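You operate a simulated robot arm through the tools that you are given. There is no shell and no other tool.

You run a simulated robot arm. Do the job below in one go: nothing can be reset, and whatever is moved stays where it is left.

Task
Put things in order on the quilt. At the end: the gold radiator key is on the green saucer; the teal travel bottle (marked "SHAMPOO") from the quilt stands where the green paperweight stood; the white sock roll from the quilt is on the silver tray; the green cloth stands on top of the blue album; the green paperweight stands where the green cloth stood; whatever was shut is shut again. Leave all else as you found it, and nothing knocked over.

Only the result counts: the job must be done as asked and must still hold three seconds after the hand-in. Knocking over, shifting, dropping, spilling or breaking anything else fails it. Flat cloth is picked up by pressing the open fingertips on it (5 to 10 N) and closing them slowly along it; thin cloth reads only 2 to 8 mm in the jaws.

Robot
A 5-joint arm with a two-finger parallel gripper, fixed in place. Base frame: the origin is at the foot of the arm, x ahead of it, y to its left, z up; the work surface is at about z = 0. Units: mm, degrees, N and s.
With the tool pointing down near the work surface it reaches from about 260 to 680 mm from the base axis. Its first joint turns from -66.0 to 66.0 degrees. The tool tilts only in the upright plane through the base axis and itself; it spins freely about its own axis. Payload 2.9 kg.
The TCP is the grasp point between the finger pads, 30 mm short of the fingertips. In the tool frame z runs along the fingers and y along their closing line. The gripper opens to 110 mm. The fingers are 20 mm wide and 10 mm thick; the gripper's body (48 by 112 mm) begins 55 mm behind the TCP.
Orientation is that of the tool frame in the base frame, as [roll, pitch, yaw] about the fixed x, y, z axes, in that order (R = Rz(yaw) Ry(pitch) Rx(roll)). With the fingers straight down and closing along the base's y, the tool's x points along the base's -x, its y along +y and its z along -z.

Tools
- The arm moves only by the tool step_arm. Its argument "moves" is a list of rows, each a list of 7 numbers: the shift along the tool's x, y, z in units of 25 mm (1.0 is 25 mm), then the turn, a rotation vector about the tool's x, y, z in units of 8 degrees (1.0 is 8 degrees), then the opening in per cent of the stroke, from 0 (shut) to 100 (fully open). In form: [[tx, ty, tz, rx, ry, rz, grip], ...]. A call has 1 to 20 rows; each row shifts and turns the commanded pose from where the row before left it, along the tool's axes as they then stand. A call with a number of a shift or a turn outside -1 to 1 is refused whole. Each row takes 0.2 s and may step no farther than 50 mm and 8.6 degrees from the row before; otherwise, or with a gripper value out of range, the whole call is refused. A pose out of reach is approached as far as the arm can. The call stops where the force on the tool passes 40 N (or 10 N more than at its start, if that is more) or the arm is blocked; 0.2 s more then pass. The fingers move at their own pace (about 108 mm/s each) and stop on an object; they squeeze with about 44 N. The grip force told is the motor's: it shows also when the fingers shut on nothing. Time passes only in rows, and 0.2 s behind the last, so rows that do not move let the fingers close. The reply holds the time, the measured pose of the TCP, the force on the tool along the base axes, the opening and the grip force, in the units named above and with some noise, with the torque about the TCP (base axes, N m) and any sound that the robot's microphone picked up.
- Cameras (640 x 400 px; columns grow to the right, rows downward): "scene" is fixed at [27.7, -472.6, 591]; the picture's right is [0.70, -0.71, 0.00], its down [-0.50, -0.50, -0.70] and it looks along [0.50, 0.50, -0.71] (base axes); focal length 363 px, centre (320, 200). "wrist" rides on the gripper at [72, 17, -103] in the tool frame; the picture's right is [-0.23, 0.97, 0.00], its down [-0.76, -0.18, -0.62] and it looks along [-0.61, -0.14, 0.78] (tool axes); focal length 222 px, centre (320, 200). There is no depth. A picture from a camera that has moved, and an enlarged one, comes with that camera's place and axes in the base frame and with its lens. The place of the scene camera against the robot may be out by one fixed shift of up to 18 mm in any direction.
- snapshot(camera): a new picture of that camera. The clock stands still meanwhile.
- enlarge(camera, box): a new picture of the part [left, top, right, bottom] of that camera's present view, enlarged. The clock stands still meanwhile.
- close_job(): hands the job in; it is judged then, once.

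Nothing tells you positions but the pictures and the camera data. Unless the task says otherwise, let go and move clear before handing in.

The tools are called as a command line: name --pt "numbers of a row" for each row, then --argument value for the rest, lists and objects as JSON in quotes. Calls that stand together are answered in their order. step_arm: Moves the arm, as the interface text tells. Its arguments: {"type":"object","properties":{"moves":{"type":"array","items":{"type":"array","items":{"type":"number"}}}},"required":["moves"]} The other tools are called the same way: snapshot (camera) takes a picture; enlarge (camera, box) takes an enlarged picture of a part of a camera's view; close_job () hands the job in.

At the start:

```text
time_s: 0.0
ee_pos: [391.7, -101.6, 259.9]
ee_rot: [-180.0, 0.0, -179.9]
contact_force: [1.2, -0.1, 0.5]
torque: [-0.04, -0.01, 0.01]
finger_gap: 110.1
gripper_force: 0.0
```

scene: 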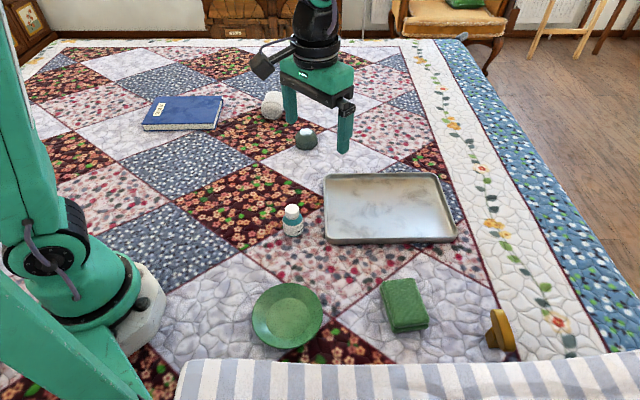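
wrist: 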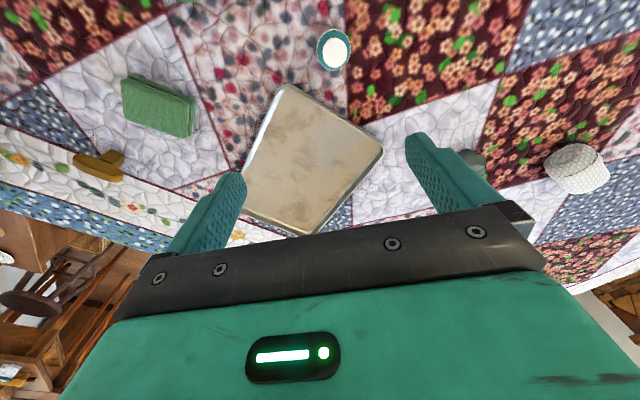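

I see a quilt with a blue album, a white sock roll, a green paperweight, a teal bottle, a silver tray, a green saucer, a green cloth and a gold key. I'll enlarge the views first to measure their positions.

enlarge --camera "scene" --box '[120, 70, 360, 220]'

enlarge --camera "scene" --box '[240, 180, 560, 380]'

enlarge --camera "wrist" --box '[60, 0, 400, 240]'

enlarge --camera "scene" --box '[0, 0, 640, 400]'

```text
2.67 times, centred on (240, 145) of scene
camera zoom: at [27.7, -472.6, 591.0], right [0.7, -0.71, 0.0], down [-0.5, -0.5, -0.7], along [0.5, 0.5, -0.71], focal length 969 px, centre (533, 347)
```

zoom: 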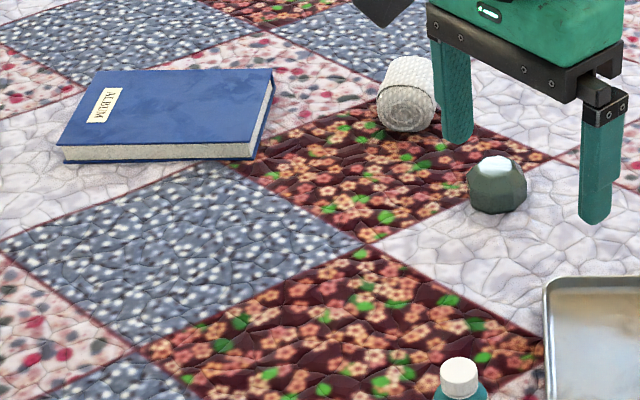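

```text
2.00 times, centred on (400, 280) of scene
camera zoom: at [27.7, -472.6, 591.0], right [0.7, -0.71, 0.0], down [-0.5, -0.5, -0.7], along [0.5, 0.5, -0.71], focal length 727 px, centre (160, 40)
```

zoom: 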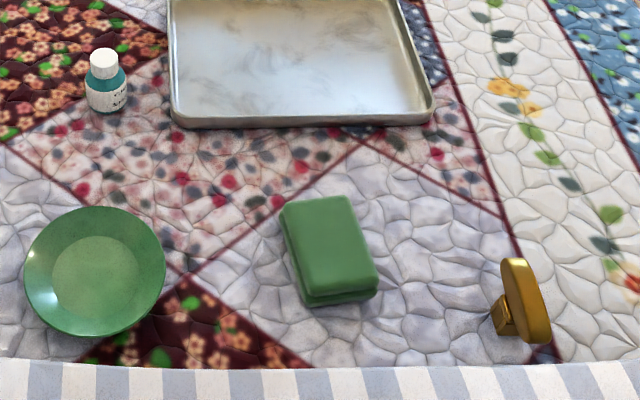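

```text
1.67 times, centred on (230, 120) of wrist
camera zoom: at [319.4, -84.4, 364.9], right [0.23, 0.97, 0.0], down [0.76, -0.18, 0.62], along [0.61, -0.14, -0.78], focal length 370 px, centre (470, 333)
```

zoom: 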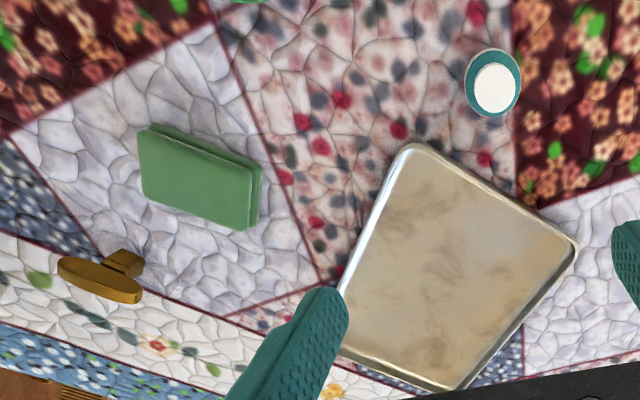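

```text
1.00 times, centred on (320, 200) of scene (not enlarged: the box is as wide or as high as the picture)
camera zoom: at [27.7, -472.6, 591.0], right [0.7, -0.71, 0.0], down [-0.5, -0.5, -0.7], along [0.5, 0.5, -0.71], focal length 363 px, centre (320, 200)
```

zoom: 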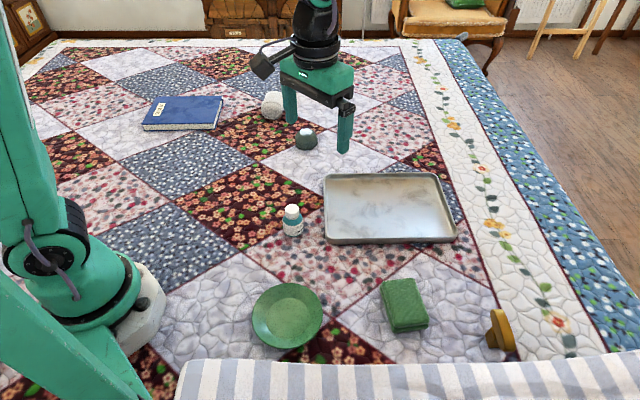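

The cloth is near (352, -353), the key near (422, -500) and the saucer near (201, -219). I'll move over the cloth at a safe height to measure it better.

step_arm --pt "0.145 -0.913 0.1 0 0 0 100" --pt "0.145 -0.913 0.1 0 0 0 100" --pt "0.145 -0.913 0.1 0 0 0 100" --pt "0.145 -0.913 0.1 0 0 0 100" --pt "0.145 -0.913 0.1 0 0 0 100" --pt "0.145 -0.913 0.1 0 0 0 100" --pt "0.145 -0.913 0.1 0 0 0 100" --pt "0.145 -0.913 0.1 0 0 0 100" --pt "0.145 -0.913 0.1 0 0 0 100" --pt "0.145 -0.913 0.1 0 0 0 100" --pt "0.145 -0.913 0.1 0 0 0 100" --pt "0 0 0 0 0 0 100"

snapshot --camera "wrist"

snapshot --camera "scene"

```text
time_s: 2.6
ee_pos: [352.2, -352.3, 233.7]
ee_rot: [-180.0, 0.1, 179.9]
contact_force: [0.0, -0.3, -0.2]
torque: [-0.02, 0.02, 0.0]
finger_gap: 109.7
gripper_force: 0.0
```

```text
taken
camera wrist: at [278.7, -334.7, 338.3], right [0.23, 0.97, 0.0], down [0.76, -0.18, 0.62], along [0.61, -0.14, -0.78], focal length 222 px, centre (320, 200)
```

wrist: 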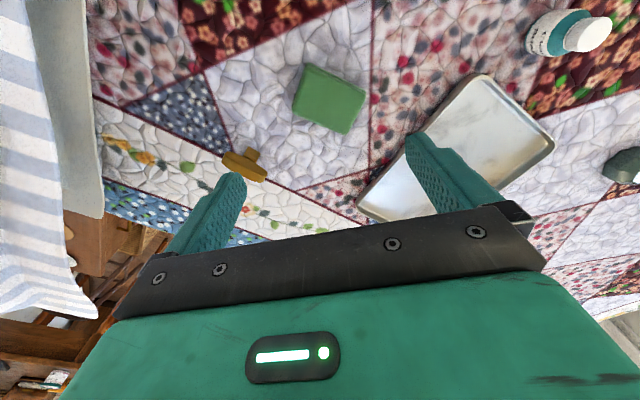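

```text
taken
```

scene: 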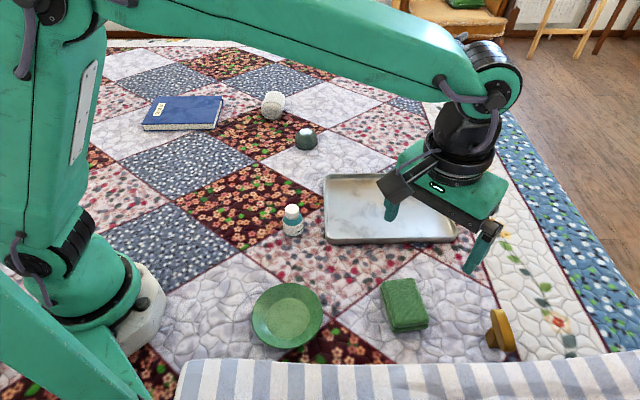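

The cloth lies almost under the gripper, and the key is farther out. I'll enlarge the wrist view to measure the cloth's corners and the key.

enlarge --camera "wrist" --box '[200, 40, 392, 160]'

enlarge --camera "wrist" --box '[200, 110, 328, 190]'

enlarge --camera "scene" --box '[360, 250, 536, 360]'

```text
3.33 times, centred on (296, 100) of wrist
camera zoom: at [278.7, -334.7, 338.3], right [0.23, 0.97, 0.0], down [0.76, -0.18, 0.62], along [0.61, -0.14, -0.78], focal length 740 px, centre (400, 533)
```

zoom: 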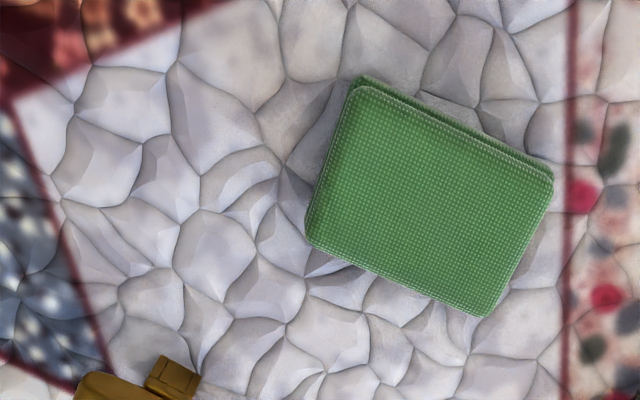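

```text
5.00 times, centred on (264, 150) of wrist
camera zoom: at [278.7, -334.7, 338.3], right [0.23, 0.97, 0.0], down [0.76, -0.18, 0.62], along [0.61, -0.14, -0.78], focal length 1111 px, centre (600, 450)
```

zoom: 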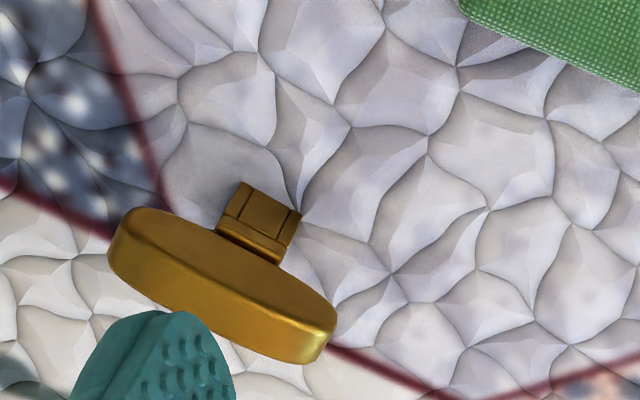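

```text
3.64 times, centred on (448, 305) of scene
camera zoom: at [27.7, -472.6, 591.0], right [0.7, -0.71, 0.0], down [-0.5, -0.5, -0.7], along [0.5, 0.5, -0.71], focal length 1321 px, centre (-146, -182)
```

zoom: 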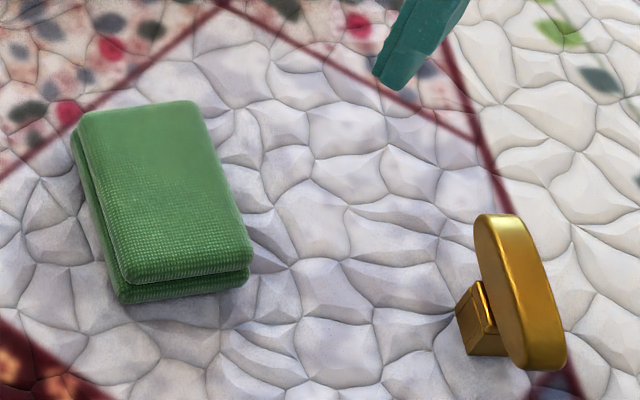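

The cloth measures about 84 x 60 mm with its centre near (366, -343), the short side running along (0.82, -0.58). I'll turn the gripper to match, come down partway and check the alignment.

step_arm --pt "-0.56 0.38 0 0 0 0 100" --pt "0 0 0 0 0 -0.97 100" --pt "0 0 0 0 0 -0.97 100" --pt "0 0 0 0 0 -0.97 100" --pt "0 0 0 0 0 -0.97 100" --pt "0 0 0 0 0 -0.97 100" --pt "0 0 0 0 0 -0.97 100" --pt "0 0 0 0 0 -0.98 100" --pt "0 0 0.9 0 0 0 100" --pt "0 0 0.9 0 0 0 100" --pt "0 0 0.9 0 0 0 100" --pt "0 0 0.9 0 0 0 100" --pt "0 0 0 0 0 0 100"

snapshot --camera "wrist"

snapshot --camera "scene"

```text
time_s: 5.4
ee_pos: [367.4, -342.8, 141.8]
ee_rot: [180.0, 0.0, -125.6]
contact_force: [0.6, -0.3, -0.6]
torque: [0.0, -0.02, 0.0]
finger_gap: 109.8
gripper_force: 0.1
```

```text
taken
camera wrist: at [310.9, -391.9, 247.5], right [-0.66, 0.75, 0.0], down [0.59, 0.52, 0.62], along [0.47, 0.41, -0.78], focal length 222 px, centre (320, 200)
```

wrist: 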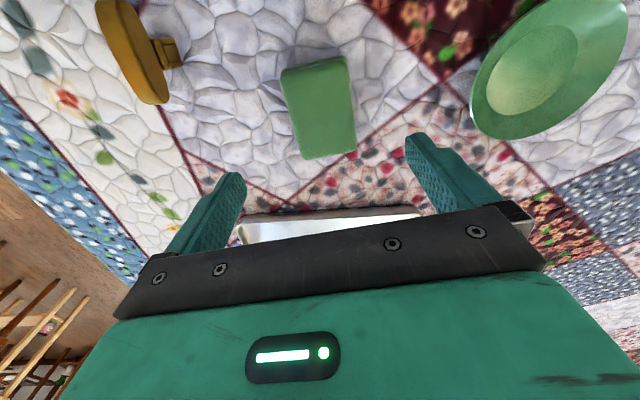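

```text
taken
```

scene: 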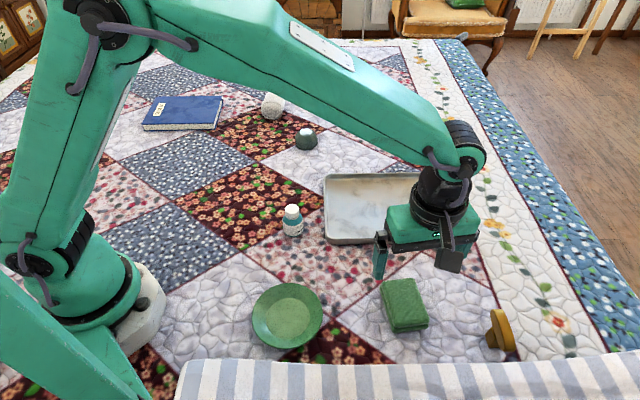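

The gripper is aligned with the cloth's short side. I'll enlarge this view to refine the cloth, saucer and key positions.

enlarge --camera "wrist" --box '[240, 40, 400, 180]'

enlarge --camera "wrist" --box '[440, 0, 640, 150]'

enlarge --camera "wrist" --box '[80, 0, 220, 120]'

```text
2.86 times, centred on (320, 110) of wrist
camera zoom: at [310.9, -391.9, 247.5], right [-0.66, 0.75, 0.0], down [0.59, 0.52, 0.62], along [0.47, 0.41, -0.78], focal length 635 px, centre (320, 457)
```

zoom: 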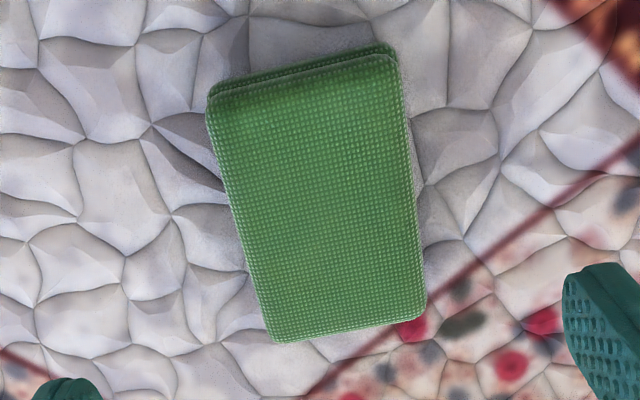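

```text
2.67 times, centred on (540, 75) of wrist
camera zoom: at [310.9, -391.9, 247.5], right [-0.66, 0.75, 0.0], down [0.59, 0.52, 0.62], along [0.47, 0.41, -0.78], focal length 592 px, centre (-267, 533)
```

zoom: 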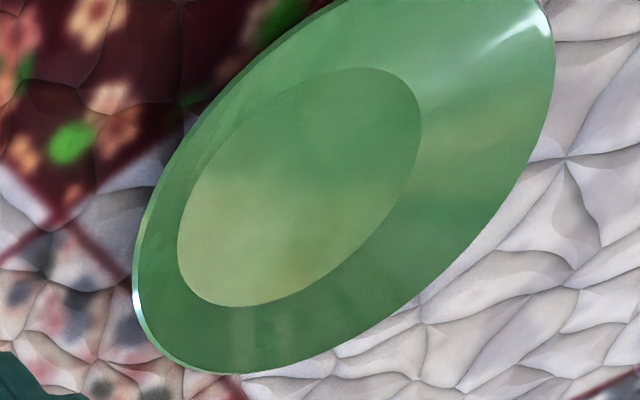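

```text
3.33 times, centred on (150, 60) of wrist
camera zoom: at [310.9, -391.9, 247.5], right [-0.66, 0.75, 0.0], down [0.59, 0.52, 0.62], along [0.47, 0.41, -0.78], focal length 740 px, centre (887, 667)
```

zoom: 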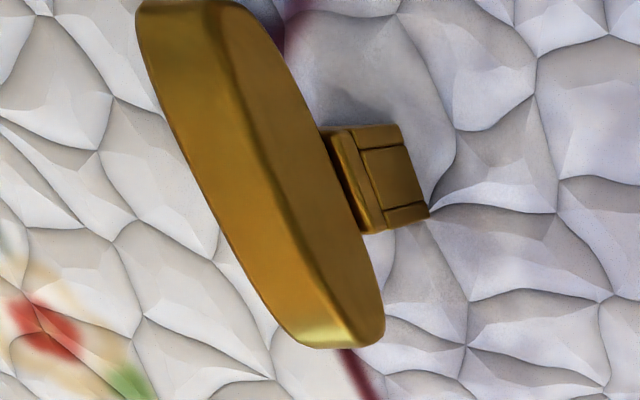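

The cloth centre comes out at about (365, -342), which matches the gripper position. I'll lower to it and close on its sides.

step_arm --pt "0 0 0.9 0 0 0 100" --pt "0 0 0.9 0 0 0 100" --pt "0 0 0.9 0 0 0 100" --pt "0 0 0.9 0 0 0 100" --pt "0 0 0.6 0 0 0 100" --pt "0 0 0 0 0 0 100"

snapshot --camera "wrist"

enlarge --camera "scene" --box '[340, 210, 516, 340]'

```text
time_s: 6.8
ee_pos: [367.7, -343.8, 40.2]
ee_rot: [180.0, 0.0, -125.6]
contact_force: [-0.4, -0.2, -0.8]
torque: [0.04, 0.02, -0.03]
finger_gap: 109.8
gripper_force: 0.0
```

```text
taken
camera wrist: at [310.2, -392.2, 143.4], right [-0.66, 0.75, 0.0], down [0.59, 0.52, 0.62], along [0.47, 0.41, -0.78], focal length 222 px, centre (320, 200)
```

wrist: 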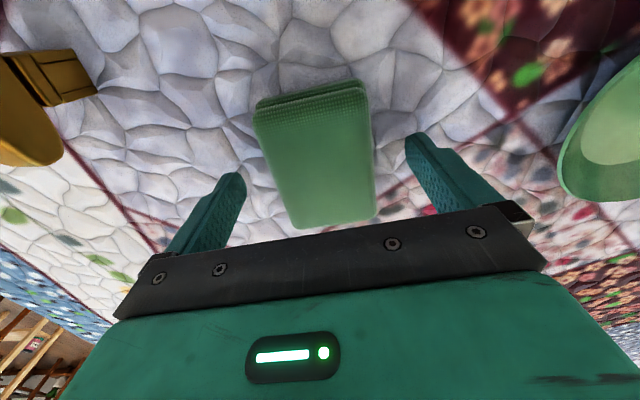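

```text
3.08 times, centred on (428, 275) of scene
camera zoom: at [27.7, -472.6, 591.0], right [0.7, -0.71, 0.0], down [-0.5, -0.5, -0.7], along [0.5, 0.5, -0.71], focal length 1118 px, centre (-12, -31)
```

zoom: 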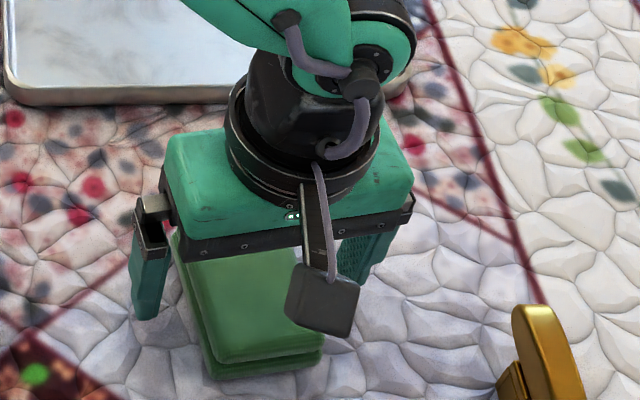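

The cloth sits between the fingers. I'll lower a few millimetres more and close.

step_arm --pt "0 0.08 0.22 0 0 0 100" --pt "0 0 0 0 0 0 100" --pt "0 0 0 0 0 0 70" --pt "0 0 0 0 0 0 62" --pt "0 0 0 0 0 0 56" --pt "0 0 0 0 0 0 50" --pt "0 0 0 0 0 0 45" --pt "0 0 0 0 0 0 45"

snapshot --camera "wrist"

enlarge --camera "scene" --box '[340, 210, 516, 340]'

```text
time_s: 8.6
ee_pos: [364.9, -341.5, 34.2]
ee_rot: [180.0, -0.1, -125.7]
contact_force: [0.0, 0.5, -0.1]
torque: [0.01, -0.04, 0.01]
finger_gap: 62.7
gripper_force: 44.3
```

```text
taken
camera wrist: at [308.3, -391.0, 137.6], right [-0.66, 0.75, 0.0], down [0.59, 0.52, 0.62], along [0.47, 0.41, -0.78], focal length 222 px, centre (320, 200)
```

wrist: 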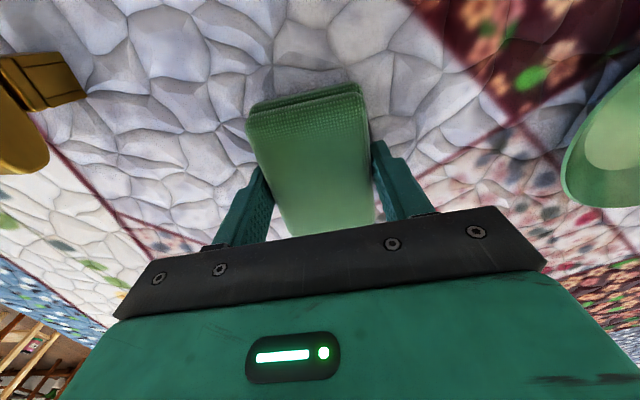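

```text
3.08 times, centred on (428, 275) of scene
camera zoom: at [27.7, -472.6, 591.0], right [0.7, -0.71, 0.0], down [-0.5, -0.5, -0.7], along [0.5, 0.5, -0.71], focal length 1118 px, centre (-12, -31)
```

zoom: 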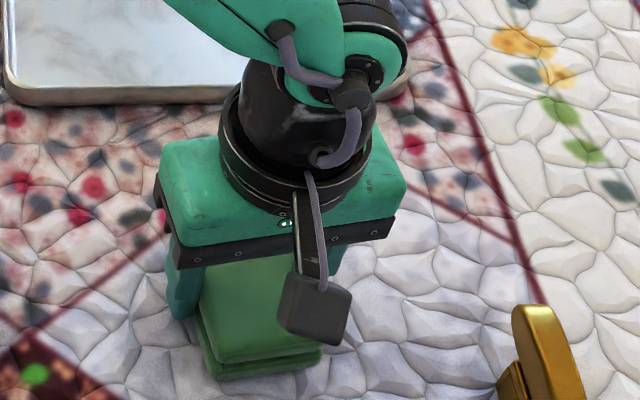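

The grip holds at 62.7 mm with 44 N. I'll lift and check that the cloth comes along.

step_arm --pt "0 0 -0.4 0 0 0 45" --pt "0 0 -0.8 0 0 0 45" --pt "0 0 -1 0 0 0 45" --pt "0 0 -1 0 0 0 45" --pt "0 0 -1 0 0 0 45" --pt "0 0 -1 0 0 0 45" --pt "0 0 -1 0 0 0 45" --pt "0 0 0 0 0 0 45"

snapshot --camera "wrist"

snapshot --camera "scene"

```text
time_s: 10.4
ee_pos: [365.3, -342.4, 187.8]
ee_rot: [180.0, 0.0, -125.6]
contact_force: [0.4, -0.3, -0.2]
torque: [-0.01, 0.01, 0.05]
finger_gap: 62.8
gripper_force: 43.7
```

```text
taken
camera wrist: at [308.5, -390.6, 292.5], right [-0.66, 0.75, 0.0], down [0.59, 0.52, 0.62], along [0.47, 0.41, -0.78], focal length 222 px, centre (320, 200)
```

wrist: 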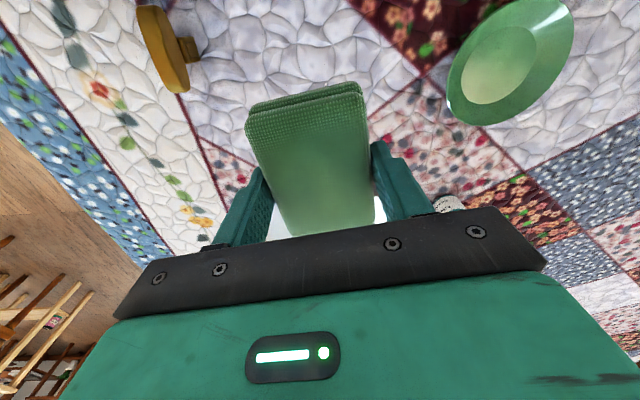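

```text
taken
```

scene: 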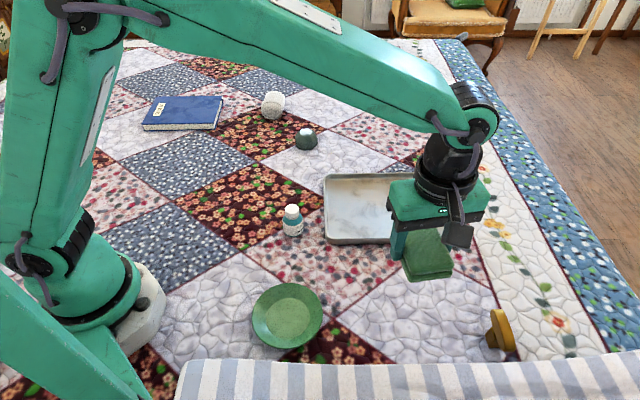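

The cloth is held firmly. The album's top is centred near (415, 470), so I'll carry the cloth across at this height and stop midway to look.

step_arm --pt "-0.9113 0.5753 -0.1 0 0 0 45" --pt "-0.9113 0.5753 -0.1 0 0 0 45" --pt "-0.9113 0.5753 0 0 0 0 45" --pt "-0.9113 0.5753 0 0 0 0 45" --pt "-0.9113 0.5753 0 0 0 0 45" --pt "-0.9113 0.5753 0 0 0 0 45" --pt "-0.9113 0.5753 0 0 0 0 45" --pt "-0.9113 0.5753 0 0 0 0 45" --pt "-0.9113 0.5753 0 0 0 0 45" --pt "-0.9113 0.5753 0 0 0 0 45" --pt "-0.9113 0.5753 0 0 0 0 45" --pt "-0.9113 0.5753 0 0 0 0 45" --pt "-0.9113 0.5753 0 0 0 0 45" --pt "-0.9113 0.5753 0 0 0 0 45" --pt "-0.9113 0.5753 0 0 0 0 45" --pt "-0.9113 0.5753 0 0 0 0 45" --pt "-0.9113 0.5753 0 0 0 0 45" --pt "-0.9113 0.5753 0 0 0 0 45" --pt "-0.9113 0.5753 0 0 0 0 45" --pt "0 0 0 0 0 0 45"

snapshot --camera "wrist"

snapshot --camera "scene"

```text
time_s: 14.6
ee_pos: [396.3, 168.7, 191.0]
ee_rot: [180.0, 0.0, -125.7]
contact_force: [-0.7, 0.0, -0.5]
torque: [0.0, -0.01, -0.04]
finger_gap: 62.8
gripper_force: 43.8
```

```text
taken
camera wrist: at [339.2, 120.4, 295.4], right [-0.66, 0.75, 0.0], down [0.59, 0.52, 0.62], along [0.47, 0.41, -0.78], focal length 222 px, centre (320, 200)
```

wrist: 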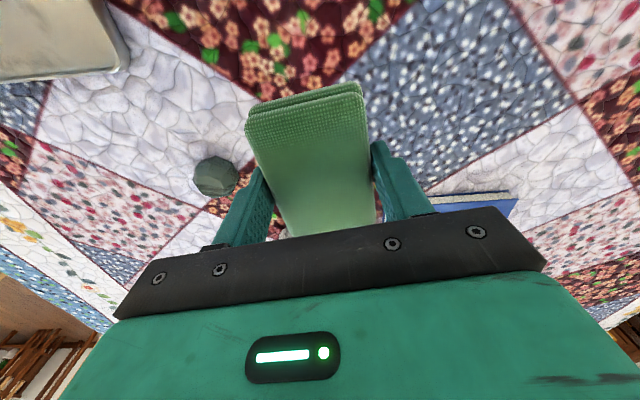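

```text
taken
```

scene: 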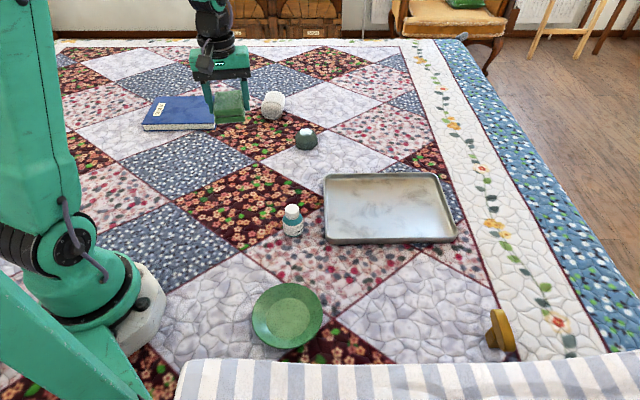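

The cloth is still held and the paperweight shows near (572, 119). I'll go on until the cloth is above the album and then check around it.

step_arm --pt "-0.9207 0.575 0 0 0 0 45" --pt "-0.9207 0.575 0 0 0 0 45" --pt "-0.9207 0.575 0 0 0 0 45" --pt "-0.9207 0.575 0 0 0 0 45" --pt "-0.9207 0.575 0 0 0 0 45" --pt "-0.9207 0.575 0 0 0 0 45" --pt "-0.9207 0.575 0 0 0 0 45" --pt "-0.9207 0.575 0 0 0 0 45" --pt "-0.9207 0.575 0 0 0 0 45" --pt "-0.9207 0.575 0 0 0 0 45" --pt "-0.9207 0.575 0 0 0 0 45" --pt "0 0 0 0 0 0 45" --pt "0 0 0 0 0 0 45"

snapshot --camera "wrist"

snapshot --camera "scene"

```text
time_s: 17.4
ee_pos: [414.4, 468.2, 192.0]
ee_rot: [-179.9, -0.1, -125.6]
contact_force: [-0.4, -0.4, 0.2]
torque: [-0.01, 0.0, -0.03]
finger_gap: 62.7
gripper_force: 44.2
```

```text
taken
camera wrist: at [357.8, 418.6, 297.1], right [-0.66, 0.75, 0.0], down [0.59, 0.52, 0.62], along [0.47, 0.41, -0.78], focal length 222 px, centre (320, 200)
```

wrist: 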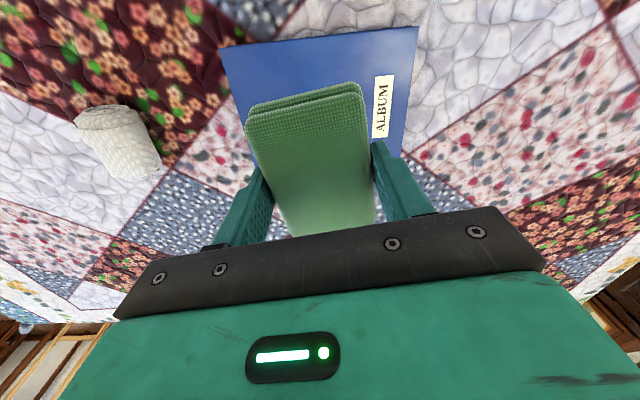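

```text
taken
```

scene: 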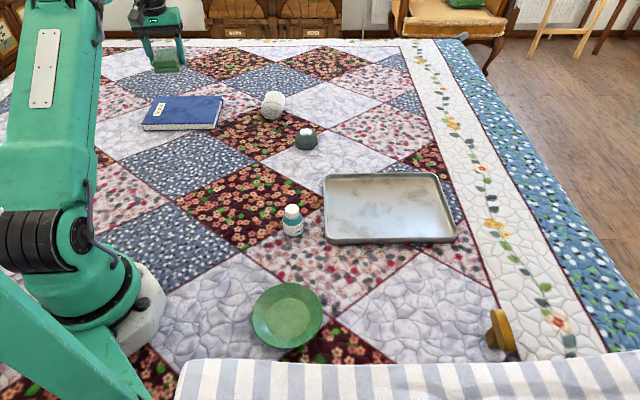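

The album's centre works out at about (415.5, 473.6), so the cloth is over its middle. I'll lower in stages and watch the force.

step_arm --pt "0 0 0.96 0 0 0 45" --pt "0 0 0.96 0 0 0 45" --pt "0 0 0.96 0 0 0 45" --pt "0 0 0.96 0 0 0 45" --pt "0 0 0.8 0 0 0 45" --pt "0 0 0 0 0 0 45"

enlarge --camera "scene" --box '[120, 30, 300, 150]'

snapshot --camera "wrist"

```text
time_s: 18.8
ee_pos: [413.6, 467.9, 77.4]
ee_rot: [180.0, 0.1, -125.6]
contact_force: [0.0, -0.1, -0.6]
torque: [0.0, -0.01, 0.02]
finger_gap: 62.9
gripper_force: 43.4
```

```text
3.33 times, centred on (210, 90) of scene
camera zoom: at [27.7, -472.6, 591.0], right [0.7, -0.71, 0.0], down [-0.5, -0.5, -0.7], along [0.5, 0.5, -0.71], focal length 1211 px, centre (687, 567)
```

zoom: 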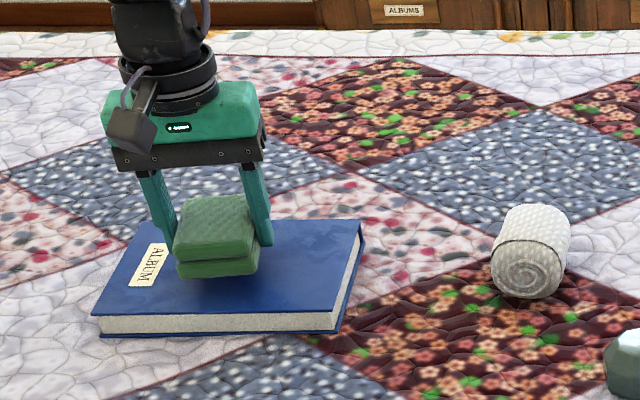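

```text
taken
camera wrist: at [356.7, 418.4, 181.5], right [-0.66, 0.75, 0.0], down [0.59, 0.52, 0.62], along [0.47, 0.41, -0.78], focal length 222 px, centre (320, 200)
```

wrist: 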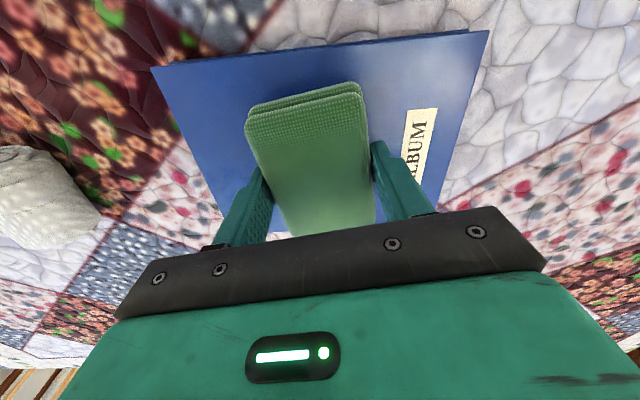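

The cloth hovers about 15-20 mm above the album. I'll go down in small steps.

step_arm --pt "0 0 0.12 0 0 0 45" --pt "0 0 0.12 0 0 0 45" --pt "0 0 0.12 0 0 0 45" --pt "0 0 0.08 0 0 0 45" --pt "0 0 0 0 0 0 45"

enlarge --camera "scene" --box '[130, 80, 250, 160]'

```text
time_s: 20.0
ee_pos: [413.9, 467.9, 65.2]
ee_rot: [180.0, 0.0, -125.6]
contact_force: [0.3, -0.1, 0.2]
torque: [-0.01, -0.02, -0.01]
finger_gap: 62.9
gripper_force: 43.7
```

```text
5.00 times, centred on (190, 120) of scene
camera zoom: at [27.7, -472.6, 591.0], right [0.7, -0.71, 0.0], down [-0.5, -0.5, -0.7], along [0.5, 0.5, -0.71], focal length 1817 px, centre (970, 600)
```

zoom: 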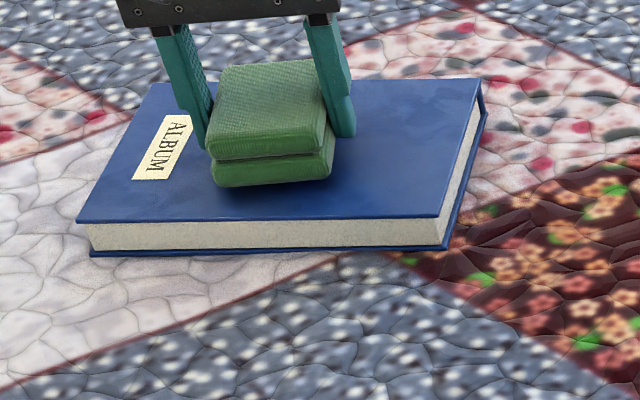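

The cloth is close to the album surface now. I'll go on in 1-mm steps until contact.

step_arm --pt "0 0 0.05 0 0 0 45" --pt "0 0 0.05 0 0 0 45" --pt "0 0 0.05 0 0 0 45" --pt "0 0 0 0 0 0 45"

```text
time_s: 21.0
ee_pos: [413.5, 466.9, 61.7]
ee_rot: [-180.0, 0.0, -125.7]
contact_force: [-0.1, -0.2, -1.0]
torque: [-0.02, -0.03, -0.01]
finger_gap: 62.8
gripper_force: 43.9
```

No clear contact yet, so I'll keep stepping down gently.

step_arm --pt "0 0 0.04 0 0 0 45" --pt "0 0 0.04 0 0 0 45" --pt "0 0 0 0 0 0 45"

enlarge --camera "scene" --box '[130, 80, 250, 160]'

```text
time_s: 21.8
ee_pos: [413.4, 466.9, 59.3]
ee_rot: [-180.0, 0.0, -125.6]
contact_force: [0.1, -0.2, 0.4]
torque: [-0.01, 0.03, -0.01]
finger_gap: 62.9
gripper_force: 44.2
```

```text
5.00 times, centred on (190, 120) of scene
camera zoom: at [27.7, -472.6, 591.0], right [0.7, -0.71, 0.0], down [-0.5, -0.5, -0.7], along [0.5, 0.5, -0.71], focal length 1817 px, centre (970, 600)
```

zoom: 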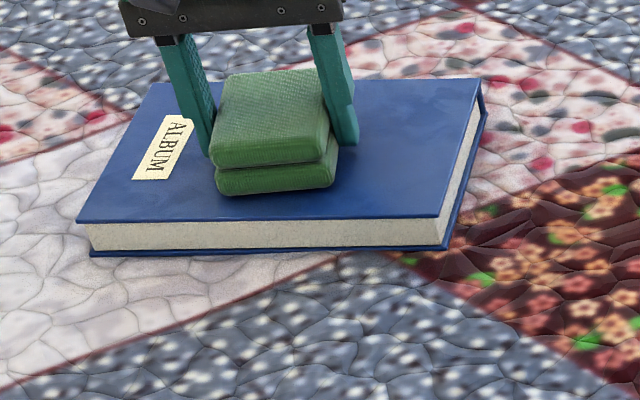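

Still no contact showing, so I'll take a few more 1-mm steps.

step_arm --pt "0 0 0.04 0 0 0 45" --pt "0 0 0.04 0 0 0 45" --pt "0 0 0 0 0 0 45"

step_arm --pt "0 0 0.04 0 0 0 45" --pt "0 0 0 0 0 0 45"

```text
time_s: 22.6
ee_pos: [413.9, 468.2, 57.6]
ee_rot: [180.0, 0.0, -125.6]
contact_force: [0.4, -1.4, 1.1]
torque: [-0.07, 0.06, -0.01]
finger_gap: 62.7
gripper_force: 44.2
```

```text
time_s: 23.2
ee_pos: [412.9, 467.7, 57.6]
ee_rot: [180.0, 0.0, -125.6]
contact_force: [-1.5, -5.8, 13.2]
torque: [-0.28, 0.18, -0.03]
finger_gap: 62.8
gripper_force: 44.1
```

Contact is made, with 13 N upward. I'll ease off slightly, open and rise straight up.

step_arm --pt "0 0 -0.03 0 0 0 45" --pt "0 0 0 0 0 0 60" --pt "0 0 0 0 0 0 75" --pt "0 0 0 0 0 0 90" --pt "0 0 0 0 0 0 90" --pt "0 0 -0.5 0 0 0 90" --pt "0 0 -1 0 0 0 90" --pt "0 0 -1 0 0 0 90" --pt "0 0 -1 0 0 0 90" --pt "0 0 -1 0 0 0 90" --pt "0 0 -1 0 0 0 90" --pt "0 0 0 0 0 0 90"

snapshot --camera "wrist"

enlarge --camera "scene" --box '[130, 60, 330, 180]'

```text
time_s: 25.8
ee_pos: [414.1, 468.3, 195.1]
ee_rot: [180.0, 0.0, -125.6]
contact_force: [0.2, -0.4, 0.4]
torque: [-0.01, 0.0, 0.02]
finger_gap: 99.1
gripper_force: 0.0
```

```text
taken
camera wrist: at [356.6, 419.8, 299.0], right [-0.66, 0.75, 0.0], down [0.59, 0.52, 0.62], along [0.47, 0.41, -0.78], focal length 222 px, centre (320, 200)
```

wrist: 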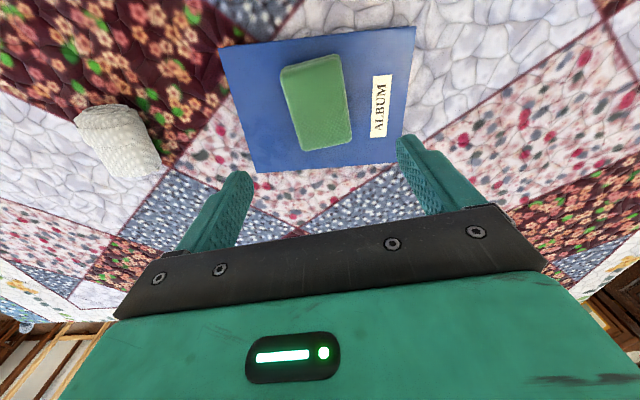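

```text
3.20 times, centred on (230, 120) of scene
camera zoom: at [27.7, -472.6, 591.0], right [0.7, -0.71, 0.0], down [-0.5, -0.5, -0.7], along [0.5, 0.5, -0.71], focal length 1163 px, centre (608, 456)
```

zoom: 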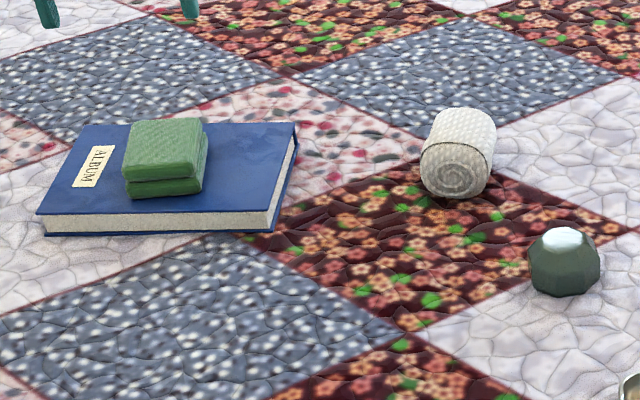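

The cloth rests flat on the album. From here I'll measure the sock roll, and then the paperweight.

enlarge --camera "wrist" --box '[40, 70, 200, 200]'

enlarge --camera "scene" --box '[250, 80, 330, 160]'

```text
3.08 times, centred on (120, 135) of wrist
camera zoom: at [356.6, 419.8, 299.0], right [-0.66, 0.75, 0.0], down [0.59, 0.52, 0.62], along [0.47, 0.41, -0.78], focal length 684 px, centre (935, 400)
```

zoom: 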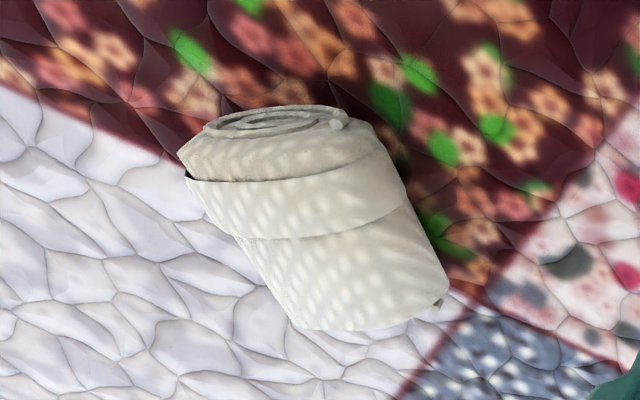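

```text
5.00 times, centred on (290, 120) of scene
camera zoom: at [27.7, -472.6, 591.0], right [0.7, -0.71, 0.0], down [-0.5, -0.5, -0.7], along [0.5, 0.5, -0.71], focal length 1817 px, centre (470, 600)
```

zoom: 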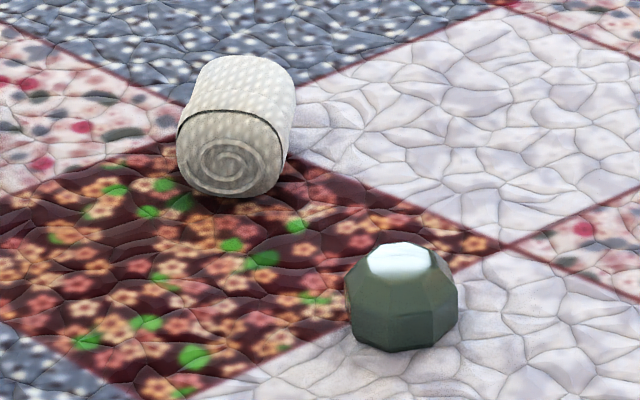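

The sock roll lies on its side near (616, 306), axis about (0.76, 0.65), close to the reach limit. Next I'll look at the paperweight from above.

step_arm --pt "0.6054 -0.9114 0 0 0 0 100" --pt "0.6054 -0.9114 0 0 0 0 100" --pt "0.6054 -0.9114 0 0 0 0 100" --pt "0.6054 -0.9114 0 0 0 0 100" --pt "0.6054 -0.9114 0 0 0 0 100" --pt "0.6054 -0.9114 0 0 0 0 100" --pt "0.6054 -0.9114 0 0 0 0 100" --pt "0.6054 -0.9114 0 0 0 0 100" --pt "0.6054 -0.9114 0 0 0 0 100" --pt "0.6054 -0.9114 0 0 0 0 100" --pt "0.6054 -0.9114 0 0 0 0 100" --pt "0.6054 -0.9114 0 0 0 0 100" --pt "0.6054 -0.9114 0 0 0 0 100" --pt "0.6054 -0.9114 0 0 0 0 100" --pt "0 0 0 0 0 0 100"

snapshot --camera "wrist"

```text
time_s: 29.0
ee_pos: [549.8, 110.7, 196.2]
ee_rot: [179.9, 0.1, -125.6]
contact_force: [0.3, -0.7, 0.5]
torque: [0.02, -0.03, -0.05]
finger_gap: 110.5
gripper_force: 0.1
```

```text
taken
camera wrist: at [492.6, 61.2, 299.8], right [-0.66, 0.75, 0.0], down [0.59, 0.52, 0.62], along [0.47, 0.41, -0.78], focal length 222 px, centre (320, 200)
```

wrist: 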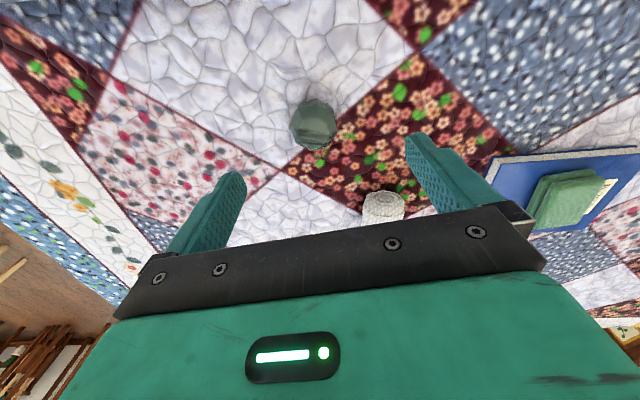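

enlarge --camera "wrist" --box '[264, 80, 360, 160]'

enlarge --camera "scene" --box '[280, 115, 332, 160]'

```text
5.00 times, centred on (312, 120) of wrist
camera zoom: at [492.6, 61.2, 299.8], right [-0.66, 0.75, 0.0], down [0.59, 0.52, 0.62], along [0.47, 0.41, -0.78], focal length 1111 px, centre (360, 600)
```

zoom: 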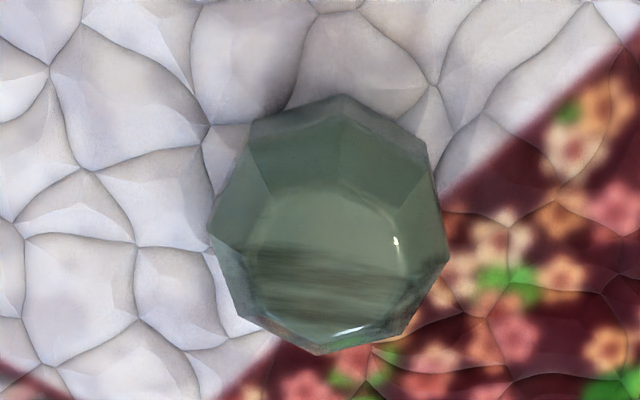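

```text
8.89 times, centred on (306, 138) of scene
camera zoom: at [27.7, -472.6, 591.0], right [0.7, -0.71, 0.0], down [-0.5, -0.5, -0.7], along [0.5, 0.5, -0.71], focal length 3230 px, centre (444, 756)
```

zoom: 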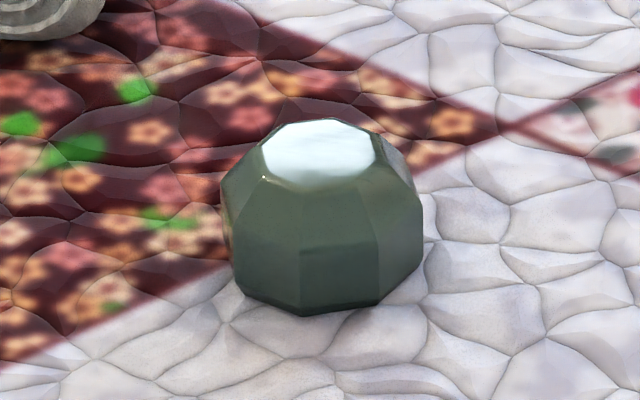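

The paperweight is an octagonal prism about 61 mm across and 40 mm tall, centred near (574.5, 120.5). I'll line up with its flats and come down partway to check.

step_arm --pt "-0.893 -0.575 0 0 0 0 100" --pt "0 0 0 0 0 -0.5 100" --pt "0 0 0.9 0 0 0 100" --pt "0 0 0.9 0 0 0 100" --pt "0 0 0.9 0 0 0 100" --pt "0 0 0.6 0 0 0 100" --pt "0 0 0 0 0 0 100"

snapshot --camera "wrist"

enlarge --camera "wrist" --box '[240, 60, 400, 190]'

```text
time_s: 30.6
ee_pos: [574.5, 119.6, 112.1]
ee_rot: [-179.9, 0.0, -121.5]
contact_force: [0.2, 0.3, -1.1]
torque: [0.0, 0.01, -0.01]
finger_gap: 110.0
gripper_force: 0.0
```

```text
taken
camera wrist: at [522.4, 67.4, 217.0], right [-0.71, 0.7, 0.0], down [0.55, 0.56, 0.62], along [0.44, 0.44, -0.78], focal length 222 px, centre (320, 200)
```

wrist: 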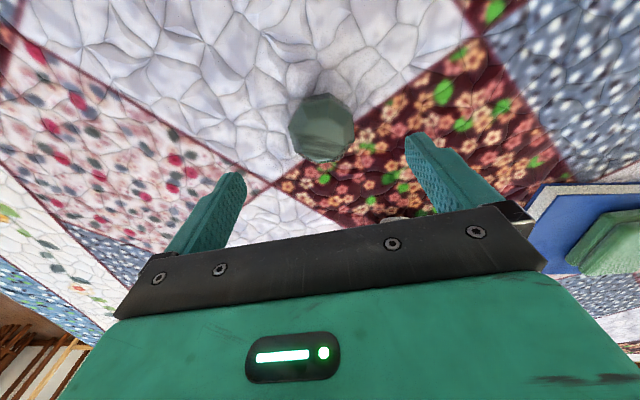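

```text
3.08 times, centred on (320, 125) of wrist
camera zoom: at [522.4, 67.4, 217.0], right [-0.71, 0.7, 0.0], down [0.55, 0.56, 0.62], along [0.44, 0.44, -0.78], focal length 684 px, centre (320, 431)
```

zoom: 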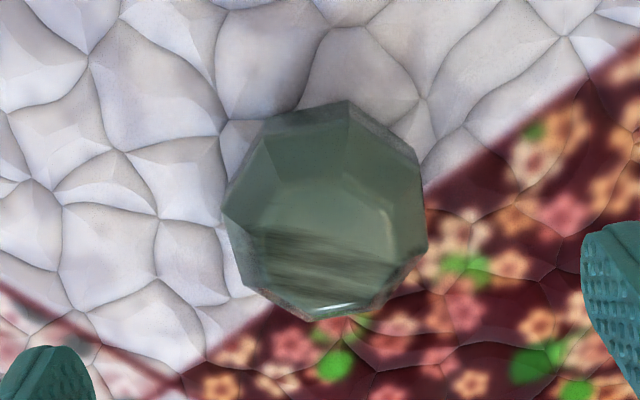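

The centre refines to about (575.5, 123.5) and the facets line up with the fingers. I'll shift slightly, descend and grip.

step_arm --pt "-0.156 0.05 0 0 0 0 100" --pt "0 0 0.9 0 0 0 100" --pt "0 0 0.9 0 0 0 100" --pt "0 0 0.9 0 0 0 100" --pt "0 0 0.38 0 0 0 100" --pt "0 0 0 0 0 0 100" --pt "0 0 0 0 0 0 70" --pt "0 0 0 0 0 0 60" --pt "0 0 0 0 0 0 52" --pt "0 0 0 0 0 0 45" --pt "0 0 0 0 0 0 40" --pt "0 0 0 0 0 0 40"

snapshot --camera "wrist"

enlarge --camera "scene" --box '[240, 60, 380, 180]'

```text
time_s: 33.2
ee_pos: [574.4, 123.8, 34.7]
ee_rot: [180.0, 0.0, -121.7]
contact_force: [1.2, 0.6, 0.1]
torque: [0.04, -0.08, -0.01]
finger_gap: 60.2
gripper_force: 44.4
```

```text
taken
camera wrist: at [521.5, 71.1, 139.7], right [-0.71, 0.7, 0.0], down [0.55, 0.56, 0.62], along [0.44, 0.44, -0.78], focal length 222 px, centre (320, 200)
```

wrist: 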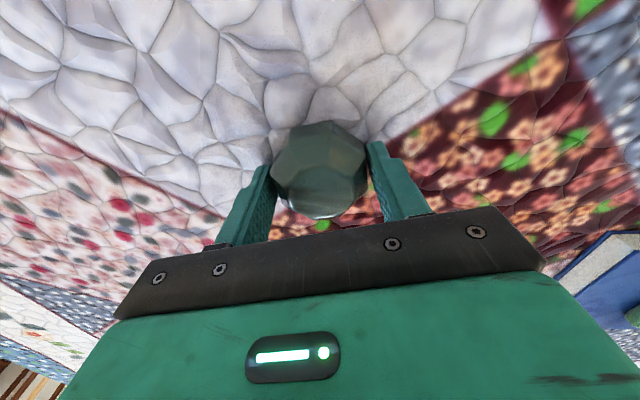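

```text
3.33 times, centred on (310, 120) of scene
camera zoom: at [27.7, -472.6, 591.0], right [0.7, -0.71, 0.0], down [-0.5, -0.5, -0.7], along [0.5, 0.5, -0.71], focal length 1211 px, centre (353, 467)
```

zoom: 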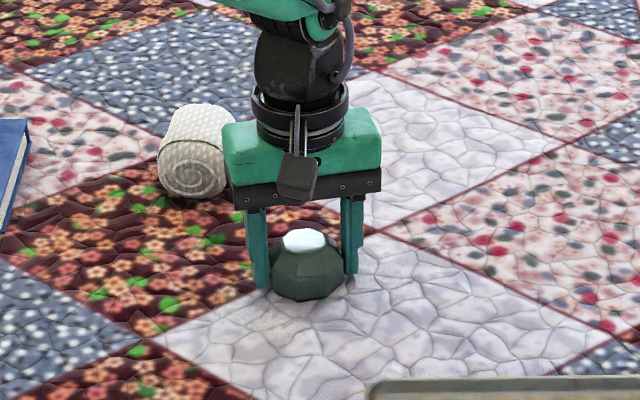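

The grip reads 60 mm at 44 N. I'll lift the paperweight and carry it toward the cloth's old place at (365.5, -342.4).

step_arm --pt "0 0 -0.4 0 0 0 40" --pt "0 0 -0.8 0 0 0 40" --pt "0 0 -1 0 0 0 40" --pt "0 0 -1 0 0 0 40" --pt "0 0 -1 0 0 0 40" --pt "0 0 -1 0 0 0 40" --pt "0 0 0 0 0 0 40"

snapshot --camera "wrist"

snapshot --camera "scene"

```text
time_s: 34.8
ee_pos: [576.2, 122.5, 166.1]
ee_rot: [-180.0, -0.1, -121.6]
contact_force: [-0.4, 0.0, -2.2]
torque: [0.0, 0.02, 0.0]
finger_gap: 61.0
gripper_force: 44.3
```

```text
taken
camera wrist: at [522.8, 70.3, 270.0], right [-0.71, 0.7, 0.0], down [0.55, 0.56, 0.62], along [0.44, 0.44, -0.78], focal length 222 px, centre (320, 200)
```

wrist: 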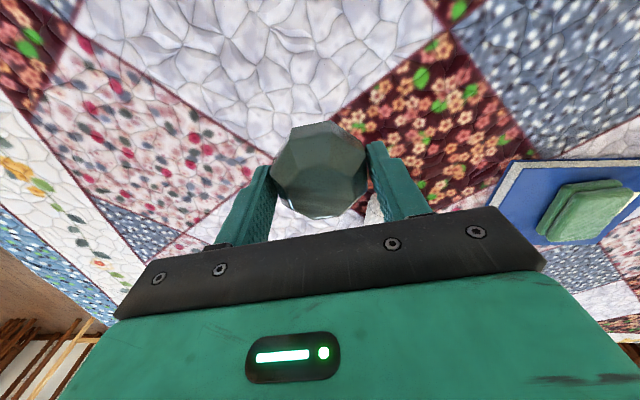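

```text
taken
```

scene: 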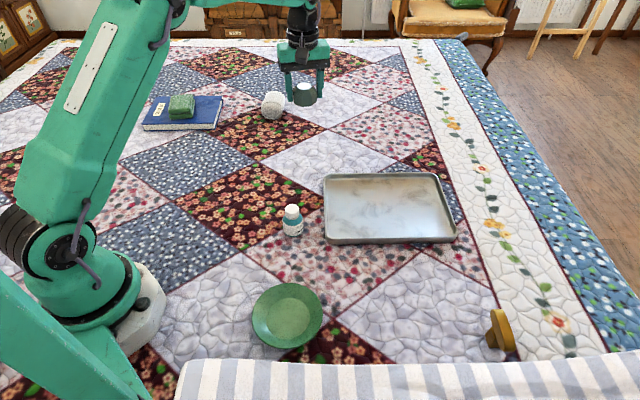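

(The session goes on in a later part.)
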